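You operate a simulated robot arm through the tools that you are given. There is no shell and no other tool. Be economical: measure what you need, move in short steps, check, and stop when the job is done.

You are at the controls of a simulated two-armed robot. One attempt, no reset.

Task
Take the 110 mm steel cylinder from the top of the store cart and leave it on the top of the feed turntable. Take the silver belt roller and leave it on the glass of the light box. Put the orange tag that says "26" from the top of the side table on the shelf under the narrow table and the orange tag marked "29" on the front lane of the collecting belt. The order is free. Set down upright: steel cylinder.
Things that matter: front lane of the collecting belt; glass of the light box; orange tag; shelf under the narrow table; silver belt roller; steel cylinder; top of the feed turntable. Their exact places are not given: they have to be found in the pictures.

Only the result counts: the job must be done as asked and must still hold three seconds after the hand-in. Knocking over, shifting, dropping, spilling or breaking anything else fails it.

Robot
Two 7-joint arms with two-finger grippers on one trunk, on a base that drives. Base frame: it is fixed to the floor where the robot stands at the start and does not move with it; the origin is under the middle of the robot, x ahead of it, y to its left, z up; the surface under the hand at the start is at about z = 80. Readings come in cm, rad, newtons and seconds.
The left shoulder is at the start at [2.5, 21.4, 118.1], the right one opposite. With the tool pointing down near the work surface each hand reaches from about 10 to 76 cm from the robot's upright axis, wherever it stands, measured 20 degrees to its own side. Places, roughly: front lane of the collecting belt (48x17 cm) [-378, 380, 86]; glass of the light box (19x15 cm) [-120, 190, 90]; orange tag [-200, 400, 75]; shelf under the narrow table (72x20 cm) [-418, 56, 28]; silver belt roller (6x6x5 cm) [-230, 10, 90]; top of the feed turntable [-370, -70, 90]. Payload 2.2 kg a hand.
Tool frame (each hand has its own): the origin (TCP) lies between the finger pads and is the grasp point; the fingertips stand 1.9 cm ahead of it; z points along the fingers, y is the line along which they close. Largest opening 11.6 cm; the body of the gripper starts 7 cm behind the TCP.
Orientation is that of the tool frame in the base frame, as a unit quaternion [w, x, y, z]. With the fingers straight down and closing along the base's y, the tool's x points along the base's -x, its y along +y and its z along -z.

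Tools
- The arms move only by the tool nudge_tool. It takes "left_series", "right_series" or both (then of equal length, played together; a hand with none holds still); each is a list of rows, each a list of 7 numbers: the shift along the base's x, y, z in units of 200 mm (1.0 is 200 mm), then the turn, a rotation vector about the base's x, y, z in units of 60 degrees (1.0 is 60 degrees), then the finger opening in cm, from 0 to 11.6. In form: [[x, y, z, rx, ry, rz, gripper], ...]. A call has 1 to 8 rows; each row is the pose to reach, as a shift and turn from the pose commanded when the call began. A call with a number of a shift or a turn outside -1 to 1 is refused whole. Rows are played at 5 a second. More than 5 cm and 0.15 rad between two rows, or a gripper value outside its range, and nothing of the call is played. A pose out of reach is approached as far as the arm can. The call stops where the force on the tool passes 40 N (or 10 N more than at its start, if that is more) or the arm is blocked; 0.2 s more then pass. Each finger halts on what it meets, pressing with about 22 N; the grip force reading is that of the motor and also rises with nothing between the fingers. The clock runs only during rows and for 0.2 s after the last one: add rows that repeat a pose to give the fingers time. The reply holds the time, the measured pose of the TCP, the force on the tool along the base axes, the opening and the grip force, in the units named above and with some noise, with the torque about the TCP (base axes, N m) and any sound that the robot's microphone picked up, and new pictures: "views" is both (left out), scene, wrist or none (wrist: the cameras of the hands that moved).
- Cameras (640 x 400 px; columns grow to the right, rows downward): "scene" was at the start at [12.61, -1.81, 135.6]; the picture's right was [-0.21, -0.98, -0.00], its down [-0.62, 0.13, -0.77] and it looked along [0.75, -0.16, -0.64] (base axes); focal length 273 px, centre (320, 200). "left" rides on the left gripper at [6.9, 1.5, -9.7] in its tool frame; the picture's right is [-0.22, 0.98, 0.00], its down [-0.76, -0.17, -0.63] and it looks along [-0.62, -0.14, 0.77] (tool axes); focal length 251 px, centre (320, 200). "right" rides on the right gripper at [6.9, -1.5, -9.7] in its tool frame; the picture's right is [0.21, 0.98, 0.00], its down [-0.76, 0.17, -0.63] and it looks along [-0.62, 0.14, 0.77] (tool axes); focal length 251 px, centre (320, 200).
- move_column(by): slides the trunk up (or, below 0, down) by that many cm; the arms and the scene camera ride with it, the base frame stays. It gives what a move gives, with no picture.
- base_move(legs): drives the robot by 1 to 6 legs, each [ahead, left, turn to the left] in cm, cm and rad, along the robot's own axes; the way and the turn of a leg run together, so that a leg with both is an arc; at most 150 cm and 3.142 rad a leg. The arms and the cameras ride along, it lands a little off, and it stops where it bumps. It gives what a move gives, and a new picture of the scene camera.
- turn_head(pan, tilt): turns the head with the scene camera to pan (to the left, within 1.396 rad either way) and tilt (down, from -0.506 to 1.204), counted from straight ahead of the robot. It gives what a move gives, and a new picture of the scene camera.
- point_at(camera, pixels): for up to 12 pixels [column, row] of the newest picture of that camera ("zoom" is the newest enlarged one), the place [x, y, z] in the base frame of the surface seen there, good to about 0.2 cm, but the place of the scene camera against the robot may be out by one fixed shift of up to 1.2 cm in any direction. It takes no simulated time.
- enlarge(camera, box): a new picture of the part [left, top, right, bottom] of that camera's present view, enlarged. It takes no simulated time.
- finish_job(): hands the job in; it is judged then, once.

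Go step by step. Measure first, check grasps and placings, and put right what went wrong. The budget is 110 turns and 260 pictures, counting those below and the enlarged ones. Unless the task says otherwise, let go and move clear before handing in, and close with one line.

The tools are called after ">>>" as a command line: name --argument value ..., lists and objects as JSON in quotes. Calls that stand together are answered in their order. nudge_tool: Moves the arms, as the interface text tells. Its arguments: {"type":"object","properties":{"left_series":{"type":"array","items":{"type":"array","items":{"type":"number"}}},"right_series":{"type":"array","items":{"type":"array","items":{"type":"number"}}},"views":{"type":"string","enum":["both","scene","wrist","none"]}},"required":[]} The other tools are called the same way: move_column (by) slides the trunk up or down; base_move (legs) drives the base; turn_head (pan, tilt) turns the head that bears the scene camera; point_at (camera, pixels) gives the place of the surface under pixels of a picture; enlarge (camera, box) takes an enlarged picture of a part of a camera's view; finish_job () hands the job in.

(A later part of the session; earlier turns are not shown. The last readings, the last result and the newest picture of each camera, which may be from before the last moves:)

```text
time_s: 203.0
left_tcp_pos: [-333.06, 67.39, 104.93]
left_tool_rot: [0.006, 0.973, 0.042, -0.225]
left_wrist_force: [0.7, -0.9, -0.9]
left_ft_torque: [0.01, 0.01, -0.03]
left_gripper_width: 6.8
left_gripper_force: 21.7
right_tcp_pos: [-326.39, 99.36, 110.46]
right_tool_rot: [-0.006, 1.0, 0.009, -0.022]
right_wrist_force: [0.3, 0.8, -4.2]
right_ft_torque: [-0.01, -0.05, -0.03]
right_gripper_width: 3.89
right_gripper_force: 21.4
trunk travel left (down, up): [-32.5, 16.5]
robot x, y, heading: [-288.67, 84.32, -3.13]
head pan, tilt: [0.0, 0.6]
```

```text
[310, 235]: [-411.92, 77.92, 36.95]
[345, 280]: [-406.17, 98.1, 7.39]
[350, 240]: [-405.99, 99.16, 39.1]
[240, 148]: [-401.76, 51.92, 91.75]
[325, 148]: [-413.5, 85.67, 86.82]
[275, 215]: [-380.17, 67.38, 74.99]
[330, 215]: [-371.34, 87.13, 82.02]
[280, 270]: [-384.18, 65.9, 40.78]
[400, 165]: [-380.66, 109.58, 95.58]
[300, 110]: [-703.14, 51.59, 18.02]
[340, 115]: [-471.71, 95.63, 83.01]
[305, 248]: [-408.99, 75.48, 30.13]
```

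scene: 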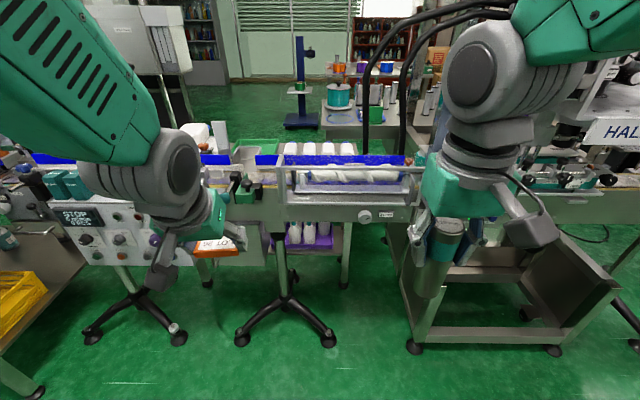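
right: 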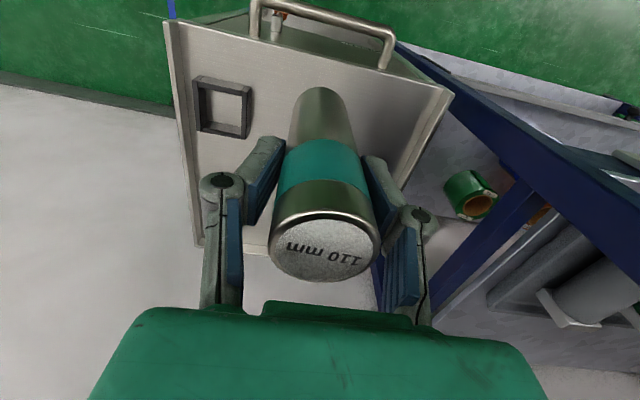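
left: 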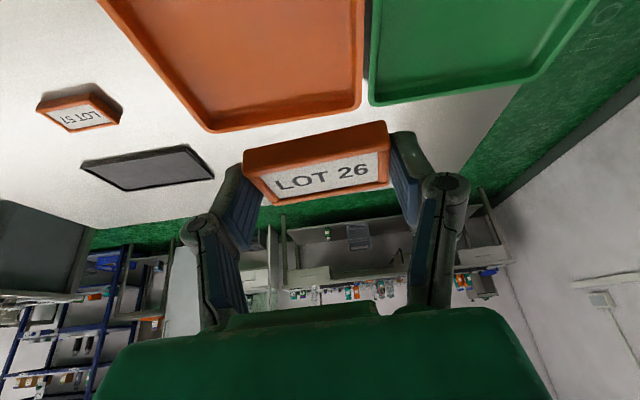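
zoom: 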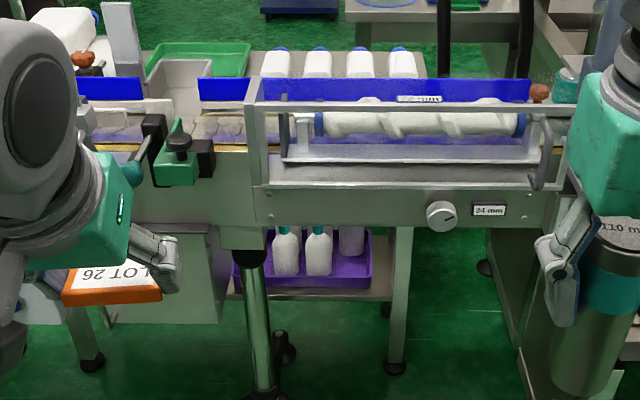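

The narrow table stands behind the conveyor and looks reachable only from its far side. First I'll go on to the turntable and look for a way round there.

>>> base_move --legs '[[0, 0, 1.56], [140, 0, 0]]'

>>> turn_head --pan -0.6 --tilt 0.35

>>> turn_head --pan -1.35 --tilt 0.4

```text
time_s: 213.8
left_tcp_pos: [-268.73, -98.92, 104.88]
left_tool_rot: [0.164, 0.655, 0.722, -0.153]
left_wrist_force: [0.2, 1.0, -1.3]
left_ft_torque: [-0.01, -0.01, -0.01]
left_gripper_width: 6.8
left_gripper_force: 22.1
right_tcp_pos: [-300.89, -92.65, 110.33]
right_tool_rot: [0.011, 0.696, 0.718, -0.02]
right_wrist_force: [0.3, -0.1, -5.0]
right_ft_torque: [0.01, 0.0, 0.01]
right_gripper_width: 3.9
right_gripper_force: 22.5
trunk travel left (down, up): [-32.5, 16.5]
robot x, y, heading: [-286.4, -54.18, -1.548]
head pan, tilt: [0.0, 0.6]
```

scene: 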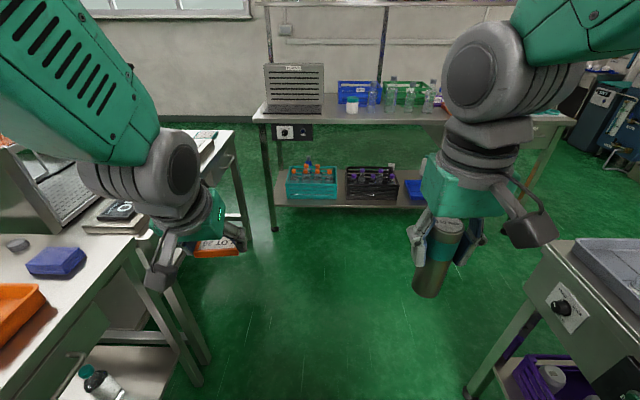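

```text
time_s: 214.8
left_tcp_pos: [-268.7, -98.72, 105.01]
left_tool_rot: [0.164, 0.655, 0.721, -0.155]
left_wrist_force: [0.0, 0.8, 0.1]
left_ft_torque: [-0.02, 0.0, 0.04]
left_gripper_width: 6.78
left_gripper_force: 22.3
right_tcp_pos: [-300.83, -92.55, 110.43]
right_tool_rot: [0.012, 0.695, 0.718, -0.02]
right_wrist_force: [-1.1, 0.0, -4.4]
right_ft_torque: [0.04, 0.01, 0.0]
right_gripper_width: 3.88
right_gripper_force: 22.5
trunk travel left (down, up): [-32.5, 16.5]
robot x, y, heading: [-286.2, -54.37, -1.542]
head pan, tilt: [-0.6, 0.351]
```

scene: 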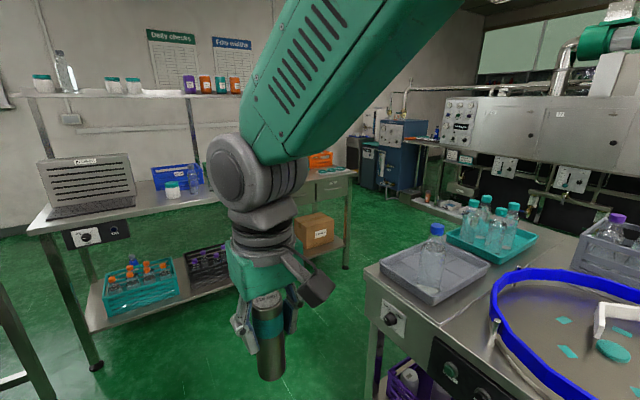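

```text
time_s: 215.9
left_tcp_pos: [-268.77, -98.81, 104.89]
left_tool_rot: [0.165, 0.654, 0.721, -0.155]
left_wrist_force: [-0.4, -1.3, -0.5]
left_ft_torque: [0.02, -0.03, 0.02]
left_gripper_width: 6.77
left_gripper_force: 21.8
right_tcp_pos: [-300.88, -92.52, 110.41]
right_tool_rot: [0.013, 0.697, 0.717, -0.02]
right_wrist_force: [-0.2, -0.6, -3.6]
right_ft_torque: [0.01, 0.03, 0.02]
right_gripper_width: 3.87
right_gripper_force: 22.0
trunk travel left (down, up): [-32.5, 16.5]
robot x, y, heading: [-286.51, -54.46, -1.549]
head pan, tilt: [-1.349, 0.4]
```

scene: 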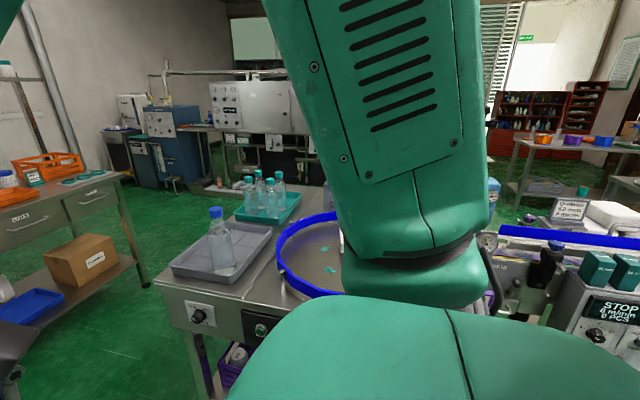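

The end of the row is open, so there's a way round past the turntable. I'll set up in front of the turntable with the right arm facing it.

>>> base_move --legs '[[34, 0, 0], [0, 0, -1.59], [10, 0, 0]]'

>>> turn_head --pan -0.2 --tilt 0.65

```text
time_s: 222.6
left_tcp_pos: [-339.69, -107.09, 104.87]
left_tool_rot: [0.008, 0.973, 0.056, -0.226]
left_wrist_force: [-0.7, -0.2, -1.4]
left_ft_torque: [0.01, 0.0, 0.03]
left_gripper_width: 6.77
left_gripper_force: 21.8
right_tcp_pos: [-334.01, -74.78, 110.46]
right_tool_rot: [-0.007, 0.999, 0.024, -0.023]
right_wrist_force: [-0.1, -0.2, -4.5]
right_ft_torque: [-0.02, -0.04, -0.01]
right_gripper_width: 3.89
right_gripper_force: 22.1
trunk travel left (down, up): [-32.5, 16.5]
robot x, y, heading: [-295.99, -88.6, -3.105]
head pan, tilt: [-1.349, 0.4]
```

scene: 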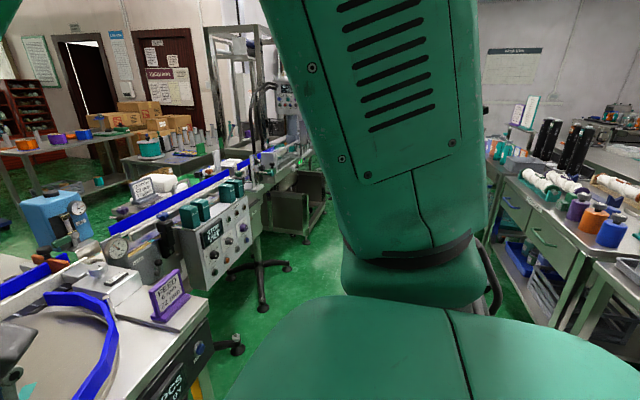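

```text
time_s: 224.0
left_tcp_pos: [-339.6, -107.02, 104.89]
left_tool_rot: [0.009, 0.973, 0.057, -0.226]
left_wrist_force: [-0.6, 0.4, -0.3]
left_ft_torque: [0.0, 0.01, 0.01]
left_gripper_width: 6.8
left_gripper_force: 21.8
right_tcp_pos: [-333.78, -74.72, 110.43]
right_tool_rot: [-0.006, 0.999, 0.024, -0.024]
right_wrist_force: [0.0, 0.2, -4.8]
right_ft_torque: [0.0, -0.02, 0.0]
right_gripper_width: 3.92
right_gripper_force: 22.0
trunk travel left (down, up): [-32.5, 16.5]
robot x, y, heading: [-295.69, -88.79, -3.1]
head pan, tilt: [-0.201, 0.649]
```

scene: 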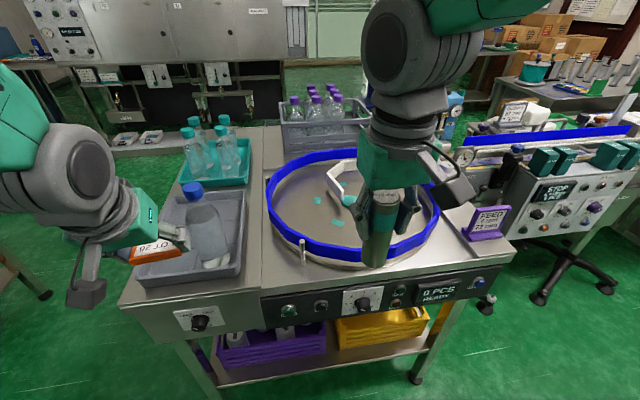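

>>> point_at --camera "scene" --pixels '[[270, 200], [300, 240], [420, 235], [310, 160], [300, 215], [320, 225], [345, 240], [335, 195], [337, 223], [318, 200], [395, 245], [302, 250]]'

>>> enlarge --camera "scene" --box '[250, 130, 470, 290]'

```text
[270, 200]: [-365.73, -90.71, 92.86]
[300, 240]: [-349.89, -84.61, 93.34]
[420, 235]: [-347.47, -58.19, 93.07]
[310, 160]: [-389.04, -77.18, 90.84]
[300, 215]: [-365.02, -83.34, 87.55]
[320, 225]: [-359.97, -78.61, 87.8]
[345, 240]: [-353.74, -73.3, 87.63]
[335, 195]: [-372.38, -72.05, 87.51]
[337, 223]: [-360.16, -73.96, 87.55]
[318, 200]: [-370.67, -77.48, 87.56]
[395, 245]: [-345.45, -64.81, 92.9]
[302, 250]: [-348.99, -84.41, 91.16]
```

```text
2.50 times, centred on (360, 210) of scene
```

zoom: 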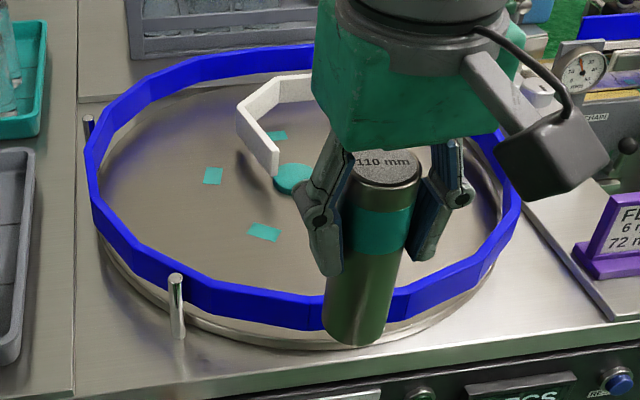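

Disc z is about 86.5 after offset, with free space at (-361,-80). I'm moving the cylinder over it and correcting its small forward tilt (0.048 rad).

>>> nudge_tool --right_series '[[-0.22, -0.04, 0, 0, -0.02, 0, 2], [-0.44, -0.08, 0, 0, -0.04, 0, 2], [-0.66, -0.13, -0.02, 0, -0.046, 0, 2], [-0.88, -0.18, -0.04, 0, -0.046, 0, 2], [-1.0, -0.22, -0.1, 0, -0.046, 0, 2]]' --views "none"

>>> nudge_tool --right_series '[[-0.2, -0.04, 0, 0, 0, 0, 2], [-0.36, -0.05, -0.05, 0, 0, 0, 2], [-0.36, -0.05, -0.1, 0, 0, 0, 2], [-0.36, -0.05, -0.1, 0, 0, 0, 2]]' --views "both"

```text
time_s: 225.2
left_tcp_pos: [-339.62, -107.1, 104.86]
left_tool_rot: [0.009, 0.972, 0.056, -0.227]
left_wrist_force: [0.0, 0.7, -0.7]
left_ft_torque: [0.0, 0.0, -0.01]
left_gripper_width: 6.78
left_gripper_force: 21.8
right_tcp_pos: [-353.94, -78.99, 108.4]
right_tool_rot: [-0.006, 1.0, 0.023, 0.001]
right_wrist_force: [-0.5, 0.2, -4.6]
right_ft_torque: [0.0, -0.04, 0.0]
right_gripper_width: 3.89
right_gripper_force: 22.2
trunk travel left (down, up): [-32.5, 16.5]
robot x, y, heading: [-295.42, -89.1, -3.103]
head pan, tilt: [-0.201, 0.649]
```

```text
time_s: 226.2
left_tcp_pos: [-339.64, -107.05, 104.92]
left_tool_rot: [0.009, 0.973, 0.057, -0.225]
left_wrist_force: [-0.3, 0.6, -0.2]
left_ft_torque: [-0.03, -0.02, 0.0]
left_gripper_width: 6.76
left_gripper_force: 22.3
right_tcp_pos: [-361.26, -80.23, 106.21]
right_tool_rot: [-0.005, 1.0, 0.024, 0.001]
right_wrist_force: [-0.6, -1.3, -4.3]
right_ft_torque: [0.0, -0.04, 0.02]
right_gripper_width: 3.91
right_gripper_force: 22.0
trunk travel left (down, up): [-32.5, 16.5]
robot x, y, heading: [-295.36, -88.73, -3.102]
head pan, tilt: [-0.201, 0.649]
```

scene: 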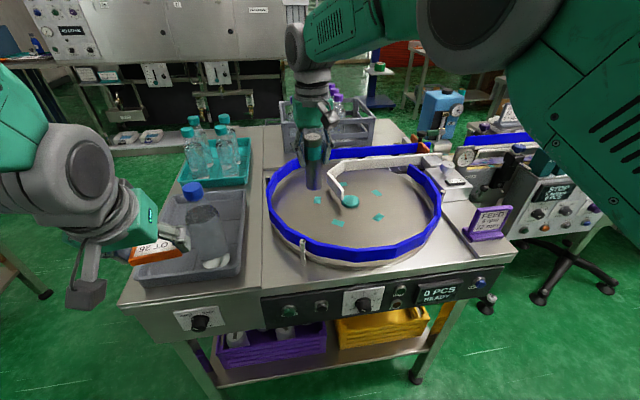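
right: 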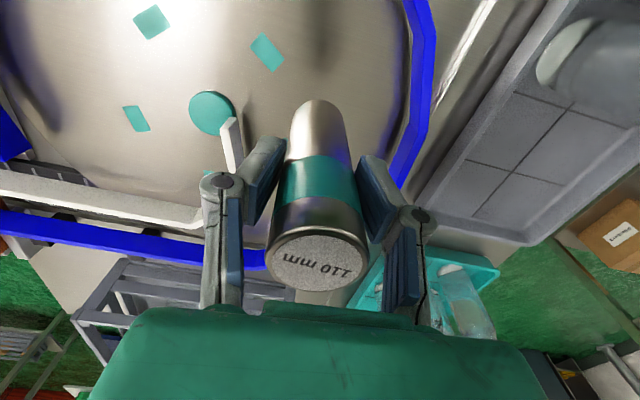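

>>> point_at --camera "right" --pixels '[[300, 70], [370, 100], [267, 52], [405, 150], [230, 150], [345, 60]]'

```text
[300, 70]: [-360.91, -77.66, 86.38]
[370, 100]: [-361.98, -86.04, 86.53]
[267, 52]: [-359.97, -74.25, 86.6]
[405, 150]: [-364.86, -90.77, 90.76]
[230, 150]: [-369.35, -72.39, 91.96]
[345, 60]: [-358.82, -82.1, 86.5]
```

Disc z 86.48, so touch is at TCP 94.83. Lowering and releasing.

>>> nudge_tool --right_series '[[0, 0, -0.2, 0, 0, 0, 2], [0, 0, -0.4, 0, 0, 0, 2], [0, 0, -0.52, 0, 0, 0, 2], [0, 0, -0.555, 0, 0, 0, 2], [0, 0, -0.565, 0, 0, 0, 2], [0, 0, -0.572, 0, 0, 0, 2]]' --views "none"

```text
time_s: 227.6
left_tcp_pos: [-339.55, -106.99, 104.93]
left_tool_rot: [0.009, 0.972, 0.056, -0.226]
left_wrist_force: [0.0, -0.2, -1.3]
left_ft_torque: [0.03, -0.02, 0.02]
left_gripper_width: 6.83
left_gripper_force: 22.0
right_tcp_pos: [-361.02, -80.17, 95.11]
right_tool_rot: [-0.005, 1.0, 0.023, 0.001]
right_wrist_force: [0.0, 0.8, -3.0]
right_ft_torque: [-0.06, -0.04, 0.0]
right_gripper_width: 3.87
right_gripper_force: 21.4
trunk travel left (down, up): [-32.5, 16.5]
robot x, y, heading: [-295.41, -88.57, -3.102]
head pan, tilt: [-0.201, 0.649]
```

>>> nudge_tool --right_series '[[0, 0, -0.01, 0, 0, 0, 2], [0, 0, -0.015, 0, 0, 0, 2], [0, 0, -0.015, 0, 0, 0, 2]]' --views "wrist"

```text
time_s: 228.4
left_tcp_pos: [-339.32, -107.0, 105.04]
left_tool_rot: [0.009, 0.972, 0.056, -0.226]
left_wrist_force: [-0.5, -1.3, -0.2]
left_ft_torque: [-0.01, 0.02, -0.02]
left_gripper_width: 6.81
left_gripper_force: 22.3
right_tcp_pos: [-361.06, -80.16, 94.91]
right_tool_rot: [-0.006, 1.0, 0.024, 0.0]
right_wrist_force: [-1.5, 0.9, 9.2]
right_ft_torque: [-0.12, 0.2, -0.02]
right_gripper_width: 3.89
right_gripper_force: 21.5
trunk travel left (down, up): [-32.5, 16.5]
robot x, y, heading: [-295.4, -88.44, -3.102]
head pan, tilt: [-0.201, 0.649]
```

right: 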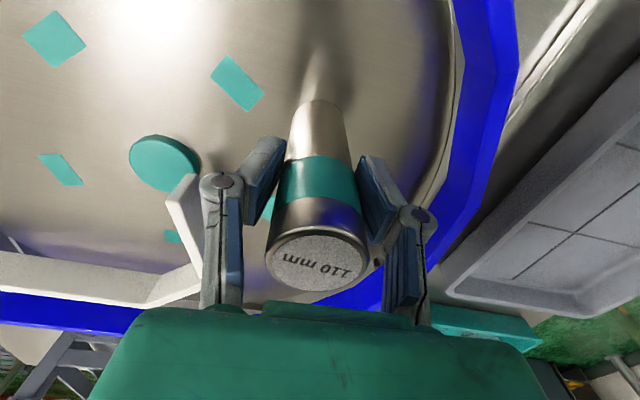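

Firm contact (~13 N). Opening and rising straight up.

>>> nudge_tool --right_series '[[0, 0, 0.005, 0, 0, 0, 4.5], [0, 0, 0.005, 0, 0, 0, 6], [0, 0, 0.005, 0, 0, 0, 6.3], [0, 0, 0.2, 0, 0, 0, 6.3], [0, 0, 0.4, 0, 0, 0, 6.3], [0, 0, 0.6, 0, 0, 0, 6.3], [0, 0, 0.75, 0, 0, 0, 6.3]]' --views "both"

```text
time_s: 230.0
left_tcp_pos: [-339.43, -107.13, 105.05]
left_tool_rot: [0.009, 0.972, 0.056, -0.227]
left_wrist_force: [0.0, 0.4, -0.3]
left_ft_torque: [-0.03, 0.0, -0.03]
left_gripper_width: 6.78
left_gripper_force: 22.2
right_tcp_pos: [-360.9, -80.44, 109.76]
right_tool_rot: [-0.005, 1.0, 0.024, 0.0]
right_wrist_force: [-0.6, -0.4, -1.0]
right_ft_torque: [0.0, -0.03, -0.02]
right_gripper_width: 6.31
right_gripper_force: 0.0
trunk travel left (down, up): [-32.5, 16.5]
robot x, y, heading: [-295.5, -88.67, -3.102]
head pan, tilt: [-0.201, 0.649]
```

scene: 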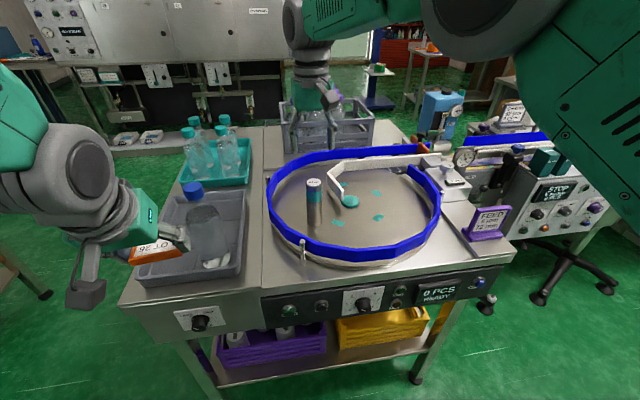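
right: 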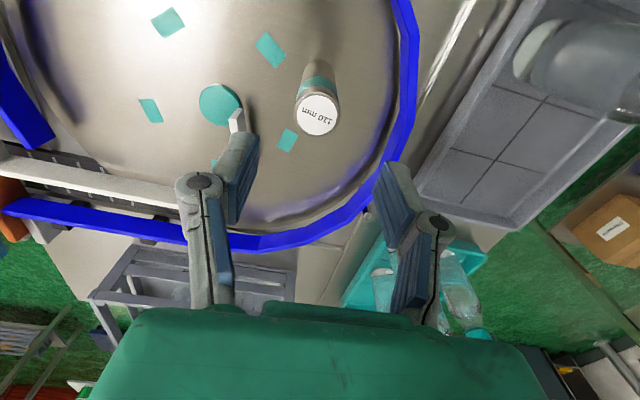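

The cylinder stands upright on the turntable. Retracting the right hand and measuring the route round the south end.

>>> nudge_tool --right_series '[[0.2, 0.02, 0.02, 0, 0, 0, 6.3], [0.44, 0.06, 0.02, 0, 0, 0, 6.3], [0.66, 0.12, 0.02, 0, 0, 0, 6.3], [0.88, 0.16, 0.02, 0, 0, 0, 6.3], [1.0, 0.2, 0.02, 0, 0, 0, 6.3]]' --views "none"

>>> nudge_tool --right_series '[[0.22, 0.02, 0, 0, 0, 0, 6.3], [0.35, 0.03, 0, 0, 0, 0, 6.3]]' --views "none"

>>> turn_head --pan 0.55 --tilt 0.35

```text
time_s: 231.2
left_tcp_pos: [-339.46, -106.94, 104.95]
left_tool_rot: [0.009, 0.972, 0.056, -0.227]
left_wrist_force: [0.6, -0.3, 0.0]
left_ft_torque: [0.04, -0.03, -0.02]
left_gripper_width: 6.78
left_gripper_force: 21.5
right_tcp_pos: [-340.9, -76.16, 109.96]
right_tool_rot: [-0.004, 1.0, 0.025, 0.0]
right_wrist_force: [-0.2, -0.2, -0.6]
right_ft_torque: [0.0, -0.05, 0.03]
right_gripper_width: 6.3
right_gripper_force: 0.0
trunk travel left (down, up): [-32.5, 16.5]
robot x, y, heading: [-295.94, -88.12, -3.106]
head pan, tilt: [-0.201, 0.649]
```

```text
time_s: 231.8
left_tcp_pos: [-339.53, -107.18, 105.0]
left_tool_rot: [0.009, 0.972, 0.056, -0.226]
left_wrist_force: [0.1, 0.7, 0.1]
left_ft_torque: [0.0, -0.01, 0.01]
left_gripper_width: 6.78
left_gripper_force: 22.0
right_tcp_pos: [-333.9, -75.67, 110.04]
right_tool_rot: [-0.004, 1.0, 0.025, 0.001]
right_wrist_force: [0.5, 0.9, -1.3]
right_ft_torque: [0.07, 0.01, -0.03]
right_gripper_width: 6.32
right_gripper_force: 0.1
trunk travel left (down, up): [-32.5, 16.5]
robot x, y, heading: [-295.46, -88.54, -3.103]
head pan, tilt: [-0.201, 0.649]
```

```text
time_s: 232.9
left_tcp_pos: [-339.4, -107.04, 105.02]
left_tool_rot: [0.006, 0.972, 0.058, -0.228]
left_wrist_force: [0.2, -0.2, -0.8]
left_ft_torque: [-0.03, -0.02, 0.01]
left_gripper_width: 6.79
left_gripper_force: 21.7
right_tcp_pos: [-333.87, -75.57, 109.98]
right_tool_rot: [-0.006, 1.0, 0.024, 0.001]
right_wrist_force: [0.2, 0.3, 0.1]
right_ft_torque: [0.0, 0.04, 0.02]
right_gripper_width: 6.31
right_gripper_force: 0.1
trunk travel left (down, up): [-32.5, 16.5]
robot x, y, heading: [-295.35, -88.6, -3.105]
head pan, tilt: [0.55, 0.351]
```

scene: 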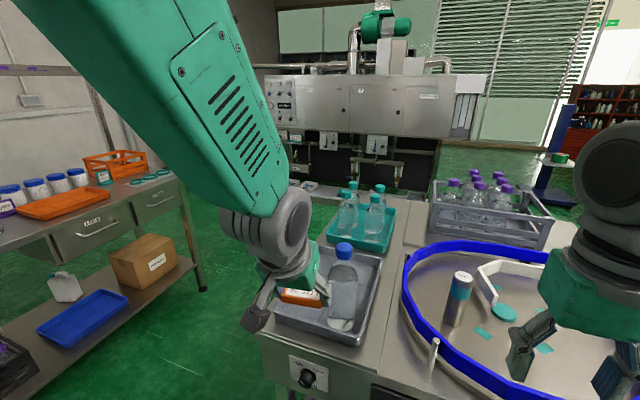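

>>> point_at --camera "scene" --pixels '[[205, 290], [180, 180], [262, 330], [300, 90], [400, 105], [335, 140], [470, 95], [550, 190], [330, 215], [355, 160], [400, 190], [290, 215]]'

>>> base_move --legs '[[0, 0, 1.53], [80, 0, 0], [0, 0, -1.57]]'

>>> turn_head --pan -0.3 --tilt 0.35

```text
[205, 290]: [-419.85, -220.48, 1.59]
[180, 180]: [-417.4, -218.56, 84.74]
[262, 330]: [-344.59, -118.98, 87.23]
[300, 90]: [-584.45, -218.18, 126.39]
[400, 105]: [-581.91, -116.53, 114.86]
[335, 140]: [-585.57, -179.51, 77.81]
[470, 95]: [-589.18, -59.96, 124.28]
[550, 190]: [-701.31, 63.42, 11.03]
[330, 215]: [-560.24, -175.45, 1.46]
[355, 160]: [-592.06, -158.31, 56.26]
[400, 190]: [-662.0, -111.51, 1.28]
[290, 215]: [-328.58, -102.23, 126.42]
```

```text
time_s: 244.8
left_tcp_pos: [-339.62, -187.87, 104.98]
left_tool_rot: [0.004, 0.973, 0.049, -0.226]
left_wrist_force: [-0.1, -0.3, -0.2]
left_ft_torque: [0.0, -0.02, -0.01]
left_gripper_width: 6.78
left_gripper_force: 22.1
right_tcp_pos: [-333.48, -156.59, 110.0]
right_tool_rot: [-0.005, 1.0, 0.015, 0.0]
right_wrist_force: [-0.2, 1.1, 0.2]
right_ft_torque: [0.01, 0.0, 0.0]
right_gripper_width: 6.3
right_gripper_force: 0.0
trunk travel left (down, up): [-32.5, 16.5]
robot x, y, heading: [-295.14, -169.86, -3.118]
head pan, tilt: [0.55, 0.351]
```

scene: 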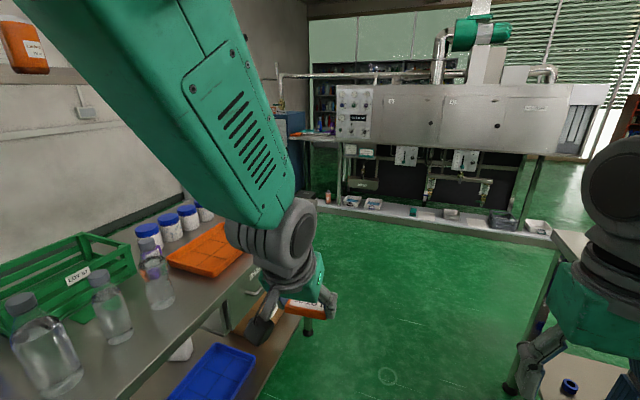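

```text
time_s: 245.9
left_tcp_pos: [-339.52, -187.97, 105.01]
left_tool_rot: [0.004, 0.972, 0.05, -0.228]
left_wrist_force: [-0.6, 0.8, 0.3]
left_ft_torque: [0.0, -0.03, 0.01]
left_gripper_width: 6.77
left_gripper_force: 22.3
right_tcp_pos: [-333.37, -156.67, 110.15]
right_tool_rot: [-0.004, 1.0, 0.015, 0.0]
right_wrist_force: [-0.4, -0.2, 0.3]
right_ft_torque: [0.04, 0.01, 0.0]
right_gripper_width: 6.31
right_gripper_force: 0.1
trunk travel left (down, up): [-32.5, 16.5]
robot x, y, heading: [-295.32, -170.16, -3.12]
head pan, tilt: [-0.3, 0.351]
```

scene: 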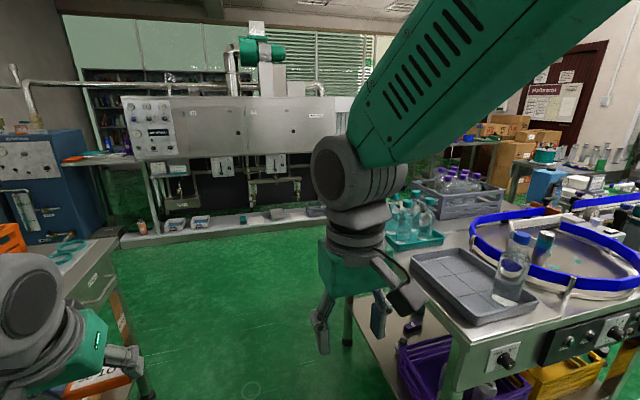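

The gap is 100 cm wide (y -218..-119). Driving through it to x≈-488, then turning to face +y.

>>> base_move --legs '[[0, 0, -0.05], [150, 0, 0], [43, 0, 0], [0, 0, -1.54]]'

>>> turn_head --pan -0.3 --tilt 0.4

```text
time_s: 259.6
left_tcp_pos: [-506.94, -125.87, 105.13]
left_tool_rot: [-0.154, 0.738, -0.636, -0.168]
left_wrist_force: [1.2, -0.1, -0.1]
left_ft_torque: [0.0, 0.05, 0.01]
left_gripper_width: 6.79
left_gripper_force: 22.0
right_tcp_pos: [-475.37, -130.54, 110.04]
right_tool_rot: [-0.004, 0.734, -0.679, 0.003]
right_wrist_force: [-0.3, 0.6, 0.5]
right_ft_torque: [-0.03, -0.03, 0.01]
right_gripper_width: 6.3
right_gripper_force: 0.1
trunk travel left (down, up): [-32.5, 16.5]
robot x, y, heading: [-487.41, -168.95, 1.644]
head pan, tilt: [-0.3, 0.351]
```

scene: 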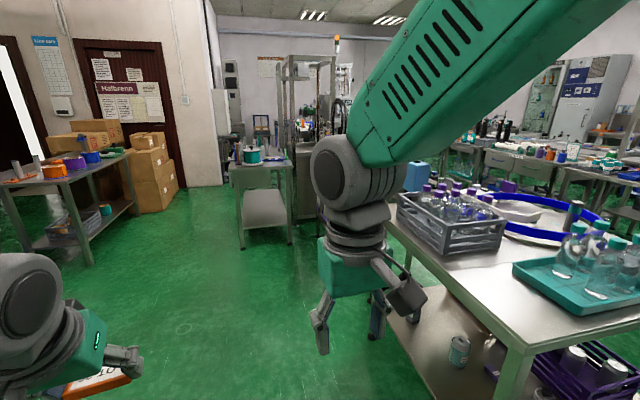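

```text
time_s: 260.3
left_tcp_pos: [-506.88, -126.1, 105.13]
left_tool_rot: [-0.154, 0.738, -0.635, -0.169]
left_wrist_force: [0.4, 0.2, -0.5]
left_ft_torque: [-0.01, 0.01, 0.02]
left_gripper_width: 6.8
left_gripper_force: 22.4
right_tcp_pos: [-475.32, -130.76, 110.13]
right_tool_rot: [-0.004, 0.734, -0.68, 0.003]
right_wrist_force: [-0.3, -0.4, -0.3]
right_ft_torque: [-0.01, 0.0, 0.01]
right_gripper_width: 6.32
right_gripper_force: 0.1
trunk travel left (down, up): [-32.5, 16.5]
robot x, y, heading: [-487.04, -169.49, 1.639]
head pan, tilt: [-0.3, 0.4]
```

scene: 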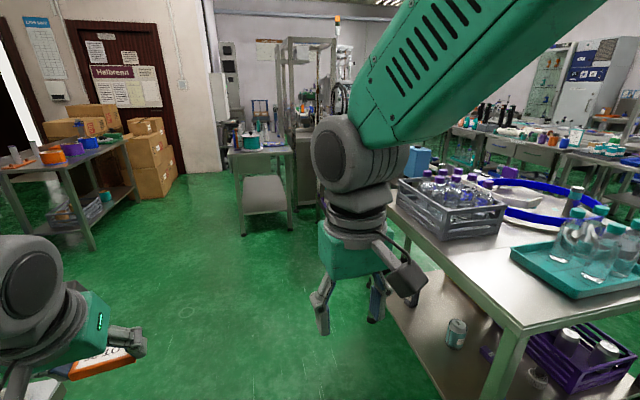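

>>> point_at --camera "scene" --pixels '[[243, 234], [288, 240], [240, 155], [290, 150], [95, 245], [300, 205], [400, 180], [405, 315]]'

>>> base_move --legs '[[0, 0, -0.07], [150, 0, 0]]'

>>> turn_head --pan -0.75 --tilt 0.5

```text
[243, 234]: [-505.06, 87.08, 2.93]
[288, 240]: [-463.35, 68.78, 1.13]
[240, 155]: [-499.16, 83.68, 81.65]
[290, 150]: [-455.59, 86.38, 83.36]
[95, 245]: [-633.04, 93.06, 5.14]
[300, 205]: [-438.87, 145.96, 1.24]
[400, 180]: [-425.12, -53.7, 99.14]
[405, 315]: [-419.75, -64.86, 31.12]
```

```text
time_s: 268.2
left_tcp_pos: [-505.71, 25.01, 105.24]
left_tool_rot: [-0.159, 0.72, -0.656, -0.164]
left_wrist_force: [0.2, 0.6, -0.6]
left_ft_torque: [-0.04, -0.01, 0.05]
left_gripper_width: 6.79
left_gripper_force: 22.5
right_tcp_pos: [-474.45, 18.83, 110.2]
right_tool_rot: [-0.003, 0.715, -0.699, 0.003]
right_wrist_force: [0.4, 0.2, -0.2]
right_ft_torque: [0.01, 0.01, -0.01]
right_gripper_width: 6.31
right_gripper_force: 0.0
trunk travel left (down, up): [-32.5, 16.5]
robot x, y, heading: [-488.16, -19.14, 1.586]
head pan, tilt: [-0.3, 0.4]
```

scene: 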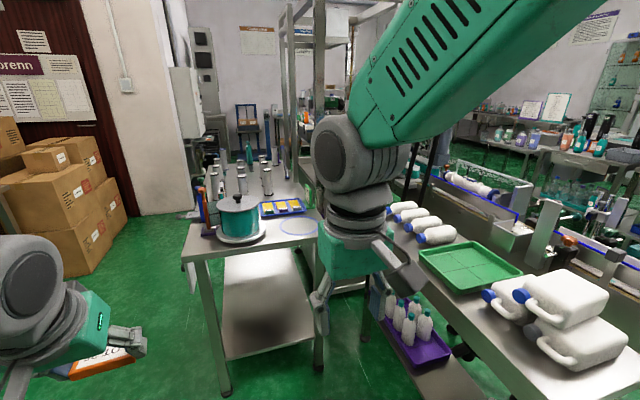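

```text
time_s: 269.1
left_tcp_pos: [-505.76, 24.88, 105.16]
left_tool_rot: [-0.159, 0.72, -0.655, -0.164]
left_wrist_force: [-0.2, 0.1, -0.8]
left_ft_torque: [-0.02, 0.02, 0.03]
left_gripper_width: 6.8
left_gripper_force: 21.9
right_tcp_pos: [-474.55, 18.59, 110.2]
right_tool_rot: [-0.004, 0.716, -0.698, 0.002]
right_wrist_force: [0.2, -0.1, 0.2]
right_ft_torque: [0.0, 0.0, -0.03]
right_gripper_width: 6.32
right_gripper_force: 0.1
trunk travel left (down, up): [-32.5, 16.5]
robot x, y, heading: [-488.16, -18.86, 1.587]
head pan, tilt: [-0.75, 0.499]
```

scene: 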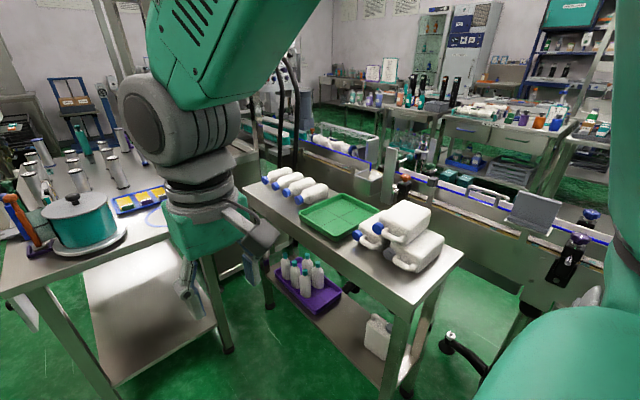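

The shelf is under the narrow table, with a purple crate on the left and a jug on the right. Measuring.

>>> point_at --camera "scene" --pixels '[[330, 320], [345, 330], [318, 305], [278, 275], [338, 298], [375, 330], [385, 355], [390, 280], [270, 205], [440, 275], [310, 312], [380, 385]]'

>>> enlarge --camera "scene" --box '[240, 160, 480, 400]'

```text
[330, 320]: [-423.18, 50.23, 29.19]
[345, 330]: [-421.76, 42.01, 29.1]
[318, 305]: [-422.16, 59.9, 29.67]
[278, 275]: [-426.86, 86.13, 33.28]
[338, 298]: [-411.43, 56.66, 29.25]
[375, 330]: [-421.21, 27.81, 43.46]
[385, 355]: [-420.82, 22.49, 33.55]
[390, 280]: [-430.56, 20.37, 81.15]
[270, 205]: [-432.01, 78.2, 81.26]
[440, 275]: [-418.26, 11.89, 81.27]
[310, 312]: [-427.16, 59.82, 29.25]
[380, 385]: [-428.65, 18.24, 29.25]
```

```text
1.67 times, centred on (360, 280) of scene
```

zoom: 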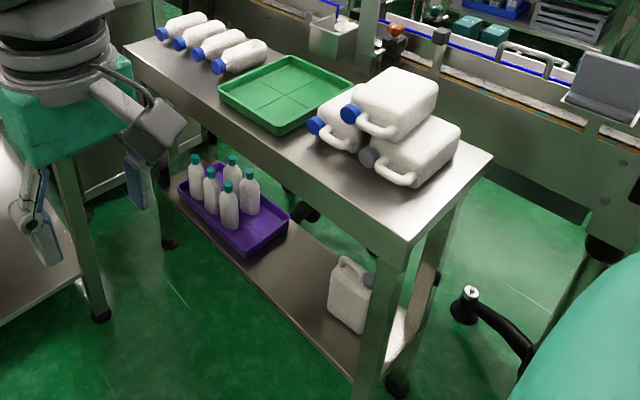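

The free shelf spot is around (-421,47), with the shelf at z≈28.1. Moving up and turning to face the shelf.

>>> base_move --legs '[[38, 0, 0], [0, 0, -1.587]]'

>>> move_column --by -32

>>> turn_head --pan 0.2 --tilt 0.5

```text
time_s: 275.3
left_tcp_pos: [-445.49, 37.37, 105.17]
left_tool_rot: [0.229, -0.054, 0.972, 0.005]
left_wrist_force: [-0.2, -0.1, -0.3]
left_ft_torque: [-0.04, 0.03, 0.03]
left_gripper_width: 6.78
left_gripper_force: 22.2
right_tcp_pos: [-451.32, 5.88, 110.24]
right_tool_rot: [0.002, -0.021, 1.0, -0.005]
right_wrist_force: [-0.6, 0.2, 0.5]
right_ft_torque: [0.02, 0.0, 0.01]
right_gripper_width: 6.29
right_gripper_force: 0.0
trunk travel left (down, up): [-32.5, 16.5]
robot x, y, heading: [-489.23, 19.1, 0.03]
head pan, tilt: [-0.75, 0.499]
```

scene: 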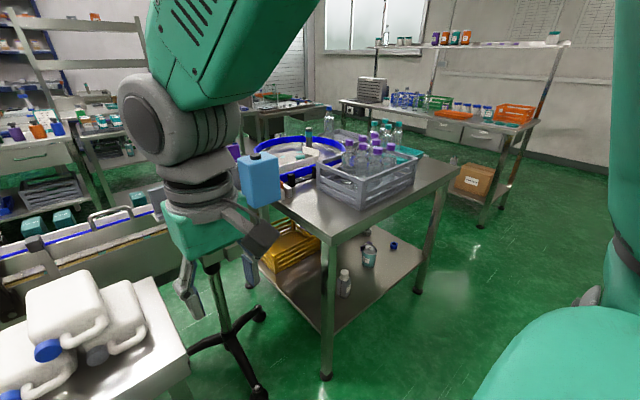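

```text
time_s: 278.4
left_tcp_pos: [-445.59, 37.2, 73.31]
left_tool_rot: [0.23, -0.054, 0.972, 0.006]
left_wrist_force: [-0.2, -0.1, -0.8]
left_ft_torque: [-0.01, 0.02, -0.01]
left_gripper_width: 6.81
left_gripper_force: 22.1
right_tcp_pos: [-451.56, 5.97, 78.31]
right_tool_rot: [0.003, -0.021, 1.0, -0.005]
right_wrist_force: [-0.5, 0.6, 0.6]
right_ft_torque: [0.0, -0.01, -0.01]
right_gripper_width: 6.3
right_gripper_force: 0.0
trunk travel left (down, up): [-0.5, 48.5]
robot x, y, heading: [-489.24, 19.28, 0.038]
head pan, tilt: [-0.75, 0.499]
```

```text
time_s: 279.7
left_tcp_pos: [-445.66, 37.35, 73.3]
left_tool_rot: [0.231, -0.054, 0.971, 0.005]
left_wrist_force: [-0.9, 0.4, 0.2]
left_ft_torque: [0.0, -0.03, 0.03]
left_gripper_width: 6.77
left_gripper_force: 21.8
right_tcp_pos: [-451.6, 5.89, 78.23]
right_tool_rot: [0.002, -0.022, 1.0, -0.005]
right_wrist_force: [-0.1, 0.9, -0.3]
right_ft_torque: [0.01, -0.06, -0.01]
right_gripper_width: 6.29
right_gripper_force: 0.0
trunk travel left (down, up): [-0.5, 48.5]
robot x, y, heading: [-488.91, 19.43, 0.034]
head pan, tilt: [0.201, 0.499]
```

scene: 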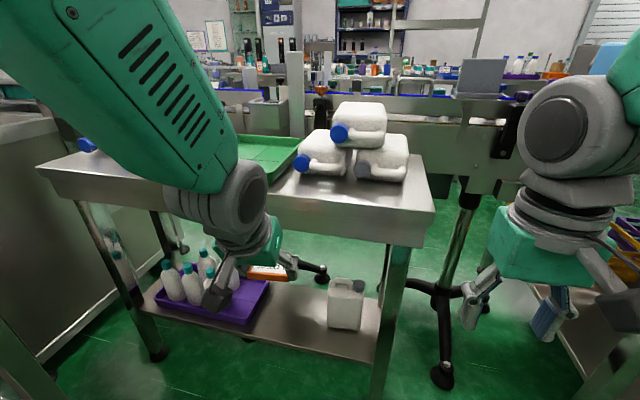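

Checking where the left arm's elbow is relative to the neighbouring pot table, plus the jug and crate edges.

>>> point_at --camera "scene" --pixels '[[60, 30], [130, 30], [40, 110], [328, 310], [264, 300], [300, 330], [300, 290], [10, 130], [60, 170], [100, 180], [345, 320]]'

>>> turn_head --pan 1.0 --tilt 0.5

```text
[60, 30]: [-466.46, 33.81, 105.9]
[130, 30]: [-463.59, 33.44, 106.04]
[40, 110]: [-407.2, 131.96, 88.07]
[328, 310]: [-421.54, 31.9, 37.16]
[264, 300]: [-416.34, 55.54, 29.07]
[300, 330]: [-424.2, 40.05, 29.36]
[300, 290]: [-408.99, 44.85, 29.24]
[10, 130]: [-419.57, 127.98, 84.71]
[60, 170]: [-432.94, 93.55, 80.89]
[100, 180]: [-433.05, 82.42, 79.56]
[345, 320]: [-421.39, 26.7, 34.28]
```

```text
time_s: 280.8
left_tcp_pos: [-445.64, 37.19, 73.35]
left_tool_rot: [0.23, -0.056, 0.971, 0.005]
left_wrist_force: [-0.5, -0.6, -0.6]
left_ft_torque: [-0.02, 0.02, 0.0]
left_gripper_width: 6.8
left_gripper_force: 22.0
right_tcp_pos: [-451.51, 5.85, 78.17]
right_tool_rot: [0.003, -0.02, 1.0, -0.004]
right_wrist_force: [0.0, -0.2, 0.2]
right_ft_torque: [-0.02, 0.01, -0.04]
right_gripper_width: 6.31
right_gripper_force: 0.0
trunk travel left (down, up): [-0.5, 48.5]
robot x, y, heading: [-488.98, 19.24, 0.034]
head pan, tilt: [1.0, 0.499]
```

scene: 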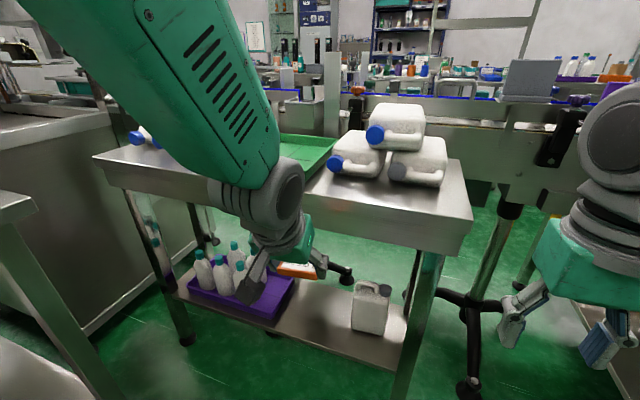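

The elbow is up and inboard, so there's no conflict. Lowering the hand in front of the table edge with a little more pitch.

>>> nudge_tool --left_series '[[-0.05, 0.08, -0.15, 0, -0.04, 0, 4], [-0.1, 0.16, -0.3, 0, -0.08, 0, 4], [-0.1, 0.24, -0.5, 0, -0.12, 0, 4], [-0.1, 0.32, -0.7, 0, -0.15, 0, 4], [-0.1, 0.4, -0.9, 0, -0.15, 0, 4], [-0.1, 0.42, -1.0, 0, -0.15, 0, 4]]' --views "both"

```text
time_s: 282.2
left_tcp_pos: [-447.97, 45.89, 53.17]
left_tool_rot: [0.306, -0.055, 0.95, 0.0]
left_wrist_force: [0.2, -0.3, -1.7]
left_ft_torque: [-0.02, 0.0, -0.02]
left_gripper_width: 6.8
left_gripper_force: 22.0
right_tcp_pos: [-451.47, 6.0, 78.26]
right_tool_rot: [0.003, -0.02, 1.0, -0.005]
right_wrist_force: [-1.1, -0.2, 0.7]
right_ft_torque: [-0.01, -0.02, 0.0]
right_gripper_width: 6.3
right_gripper_force: 0.0
trunk travel left (down, up): [-0.5, 48.5]
robot x, y, heading: [-488.65, 19.26, 0.031]
head pan, tilt: [1.0, 0.499]
```

scene: 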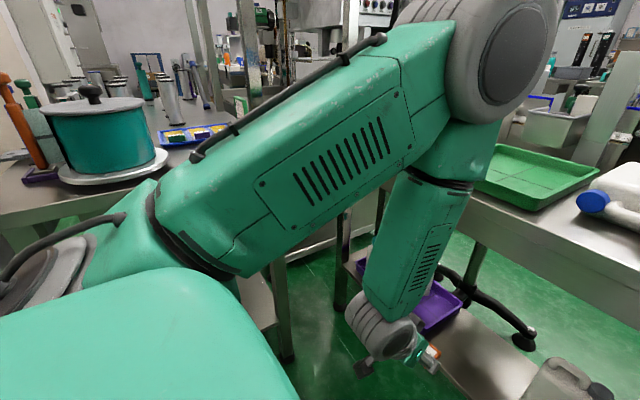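
left: 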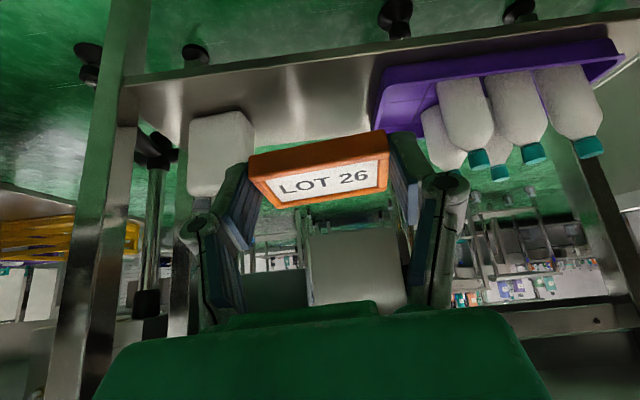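

>>> point_at --camera "scene" --pixels '[[480, 60], [550, 50], [460, 180], [440, 230], [300, 180], [520, 100], [375, 350], [600, 210]]'

>>> point_at --camera "left" --pixels '[[320, 110], [300, 70], [370, 120], [250, 140], [380, 100], [270, 100], [310, 95]]'

```text
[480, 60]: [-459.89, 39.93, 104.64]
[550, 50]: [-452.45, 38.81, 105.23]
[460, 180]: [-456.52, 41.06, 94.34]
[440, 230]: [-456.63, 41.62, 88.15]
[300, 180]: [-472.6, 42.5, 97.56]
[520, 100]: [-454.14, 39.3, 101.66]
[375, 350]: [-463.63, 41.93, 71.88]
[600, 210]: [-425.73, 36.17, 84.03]
```

```text
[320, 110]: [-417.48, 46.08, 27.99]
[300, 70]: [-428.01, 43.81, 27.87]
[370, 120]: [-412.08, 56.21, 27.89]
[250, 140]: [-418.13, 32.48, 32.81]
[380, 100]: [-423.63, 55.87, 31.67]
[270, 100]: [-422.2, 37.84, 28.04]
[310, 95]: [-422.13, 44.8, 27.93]
```

Shelf z 27.93, with free width y 32.5..55.5. Going down first, then in under the table top.

>>> nudge_tool --left_series '[[0, 0, -0.2, 0, 0, 0, 4], [0, -0.02, -0.4, 0, 0, 0, 4], [0, -0.04, -0.6, 0, 0, 0, 4], [0, -0.06, -0.8, 0, 0, 0, 4], [0, -0.07, -0.85, 0, 0, 0, 4], [0.2, -0.07, -0.87, 0, 0, 0, 4], [0.4, -0.07, -0.87, 0, 0, 0, 4], [0.4, -0.07, -0.87, 0, 0, 0, 4]]' --views "both"

```text
time_s: 284.0
left_tcp_pos: [-439.73, 44.12, 35.93]
left_tool_rot: [0.305, -0.056, 0.951, 0.002]
left_wrist_force: [0.0, 0.1, 0.2]
left_ft_torque: [-0.01, 0.02, 0.0]
left_gripper_width: 6.78
left_gripper_force: 21.8
right_tcp_pos: [-451.55, 5.93, 78.24]
right_tool_rot: [0.003, -0.02, 1.0, -0.005]
right_wrist_force: [-0.1, -0.3, 0.2]
right_ft_torque: [0.02, 0.0, 0.0]
right_gripper_width: 6.28
right_gripper_force: 0.0
trunk travel left (down, up): [-0.5, 48.5]
robot x, y, heading: [-489.2, 19.32, 0.031]
head pan, tilt: [1.0, 0.499]
```

scene: 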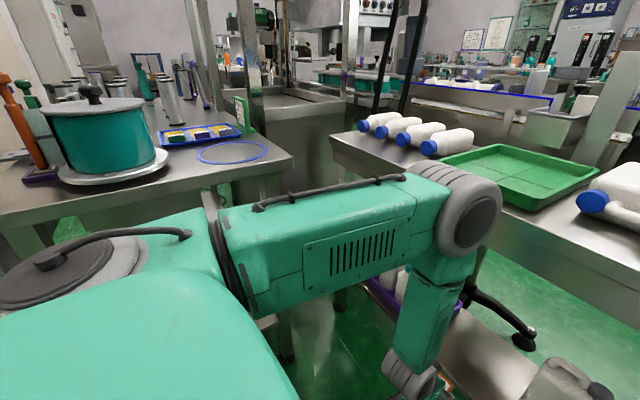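
left: 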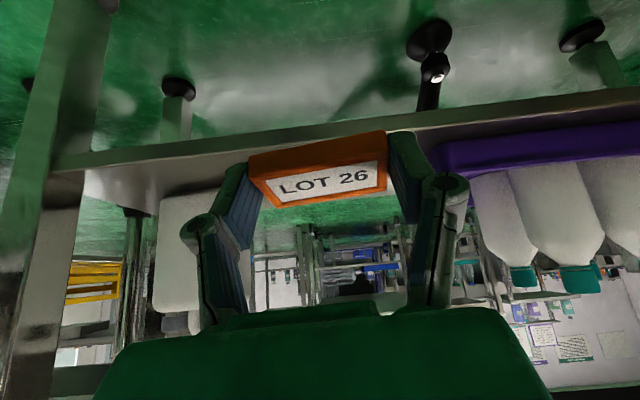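

>>> point_at --camera "scene" --pixels '[[470, 220], [495, 225], [500, 205], [465, 265], [440, 320], [400, 375], [440, 180], [435, 390]]'

>>> point_at --camera "left" --pixels '[[350, 135], [300, 130], [210, 170], [450, 150], [160, 230], [330, 115]]'

```text
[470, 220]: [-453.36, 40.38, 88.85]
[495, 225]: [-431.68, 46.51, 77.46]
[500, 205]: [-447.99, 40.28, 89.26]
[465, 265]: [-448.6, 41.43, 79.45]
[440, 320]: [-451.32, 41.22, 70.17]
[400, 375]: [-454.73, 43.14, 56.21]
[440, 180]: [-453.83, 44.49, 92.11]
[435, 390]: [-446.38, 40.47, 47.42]
```

```text
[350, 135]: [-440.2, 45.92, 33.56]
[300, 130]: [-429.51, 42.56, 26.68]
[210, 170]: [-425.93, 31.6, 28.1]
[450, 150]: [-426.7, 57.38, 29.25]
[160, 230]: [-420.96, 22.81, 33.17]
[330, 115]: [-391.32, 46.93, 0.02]
```

The elbow front is at x -447 and the table edge at -431, so it's clear. Moving in 17 cm at this height.

>>> nudge_tool --left_series '[[0.2, 0, 0, 0, 0, 0, 4], [0.4, 0, 0, 0, 0, 0, 4], [0.6, 0, 0, 0, 0, 0, 4], [0.8, 0, -0.02, 0, 0, 0, 4], [0.85, 0.01, -0.1, 0, 0, 0, 4], [0.85, 0.01, -0.2, 0, 0, 0, 4], [0.85, 0.01, -0.25, 0, 0, 0, 4], [0.85, 0.01, -0.25, 0, 0, 0, 4]]' --views "both"

```text
time_s: 285.8
left_tcp_pos: [-422.73, 44.71, 31.08]
left_tool_rot: [0.306, -0.055, 0.95, 0.001]
left_wrist_force: [0.2, 0.2, -0.7]
left_ft_torque: [-0.01, 0.01, -0.01]
left_gripper_width: 6.79
left_gripper_force: 21.5
right_tcp_pos: [-451.39, 5.99, 78.34]
right_tool_rot: [0.003, -0.021, 1.0, -0.005]
right_wrist_force: [0.6, -0.2, -0.2]
right_ft_torque: [0.03, -0.01, -0.02]
right_gripper_width: 6.28
right_gripper_force: 0.1
trunk travel left (down, up): [-0.5, 48.5]
robot x, y, heading: [-489.08, 19.56, 0.033]
head pan, tilt: [1.0, 0.499]
```

scene: 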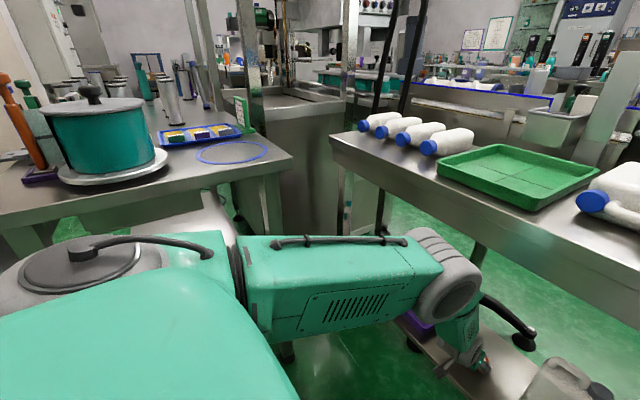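
left: 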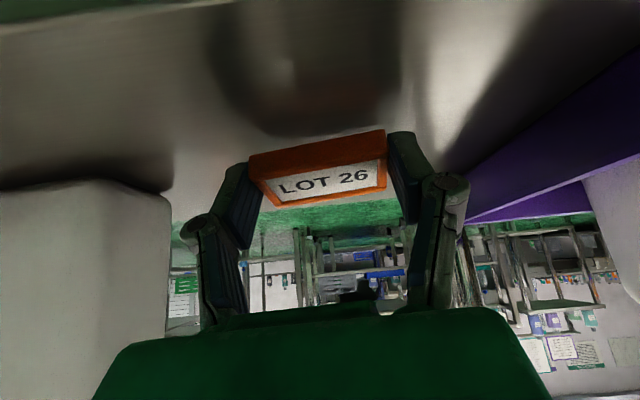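

Lowering the last 0.6 cm and releasing, then withdrawing along the tool axis.

>>> nudge_tool --left_series '[[0, 0, -0.02, 0, 0, 0, 4], [0, 0, -0.03, 0, 0, 0, 4], [0, 0, -0.03, 0, 0, 0, 7], [0, 0, -0.03, 0, 0, 0, 8.6], [0, 0, -0.03, 0, 0, 0, 8.6], [-0.08, 0, 0.1, 0, 0, 0, 8.6], [-0.2, 0, 0.25, 0, 0, 0, 8.6], [-0.4, 0, 0.27, 0, 0, 0, 8.6]]' --views "wrist"

```text
time_s: 287.6
left_tcp_pos: [-430.46, 44.42, 36.35]
left_tool_rot: [0.306, -0.055, 0.95, 0.0]
left_wrist_force: [0.6, -0.1, 1.1]
left_ft_torque: [0.0, 0.01, 0.0]
left_gripper_width: 8.63
left_gripper_force: 0.0
right_tcp_pos: [-451.49, 5.97, 78.22]
right_tool_rot: [0.003, -0.021, 1.0, -0.005]
right_wrist_force: [-0.1, -0.6, 0.3]
right_ft_torque: [0.02, -0.02, -0.01]
right_gripper_width: 6.31
right_gripper_force: 0.0
trunk travel left (down, up): [-0.5, 48.5]
robot x, y, heading: [-488.83, 19.27, 0.032]
head pan, tilt: [1.0, 0.499]
```

left: 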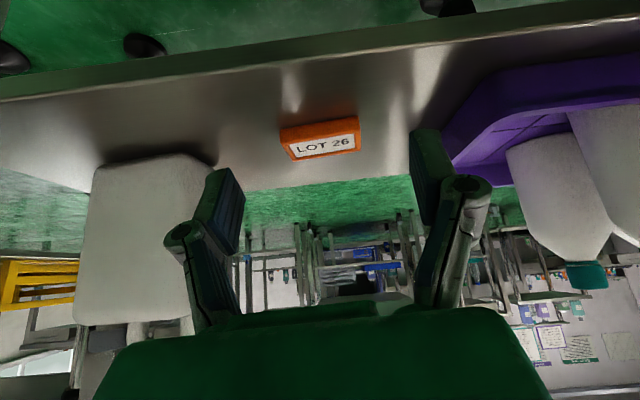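

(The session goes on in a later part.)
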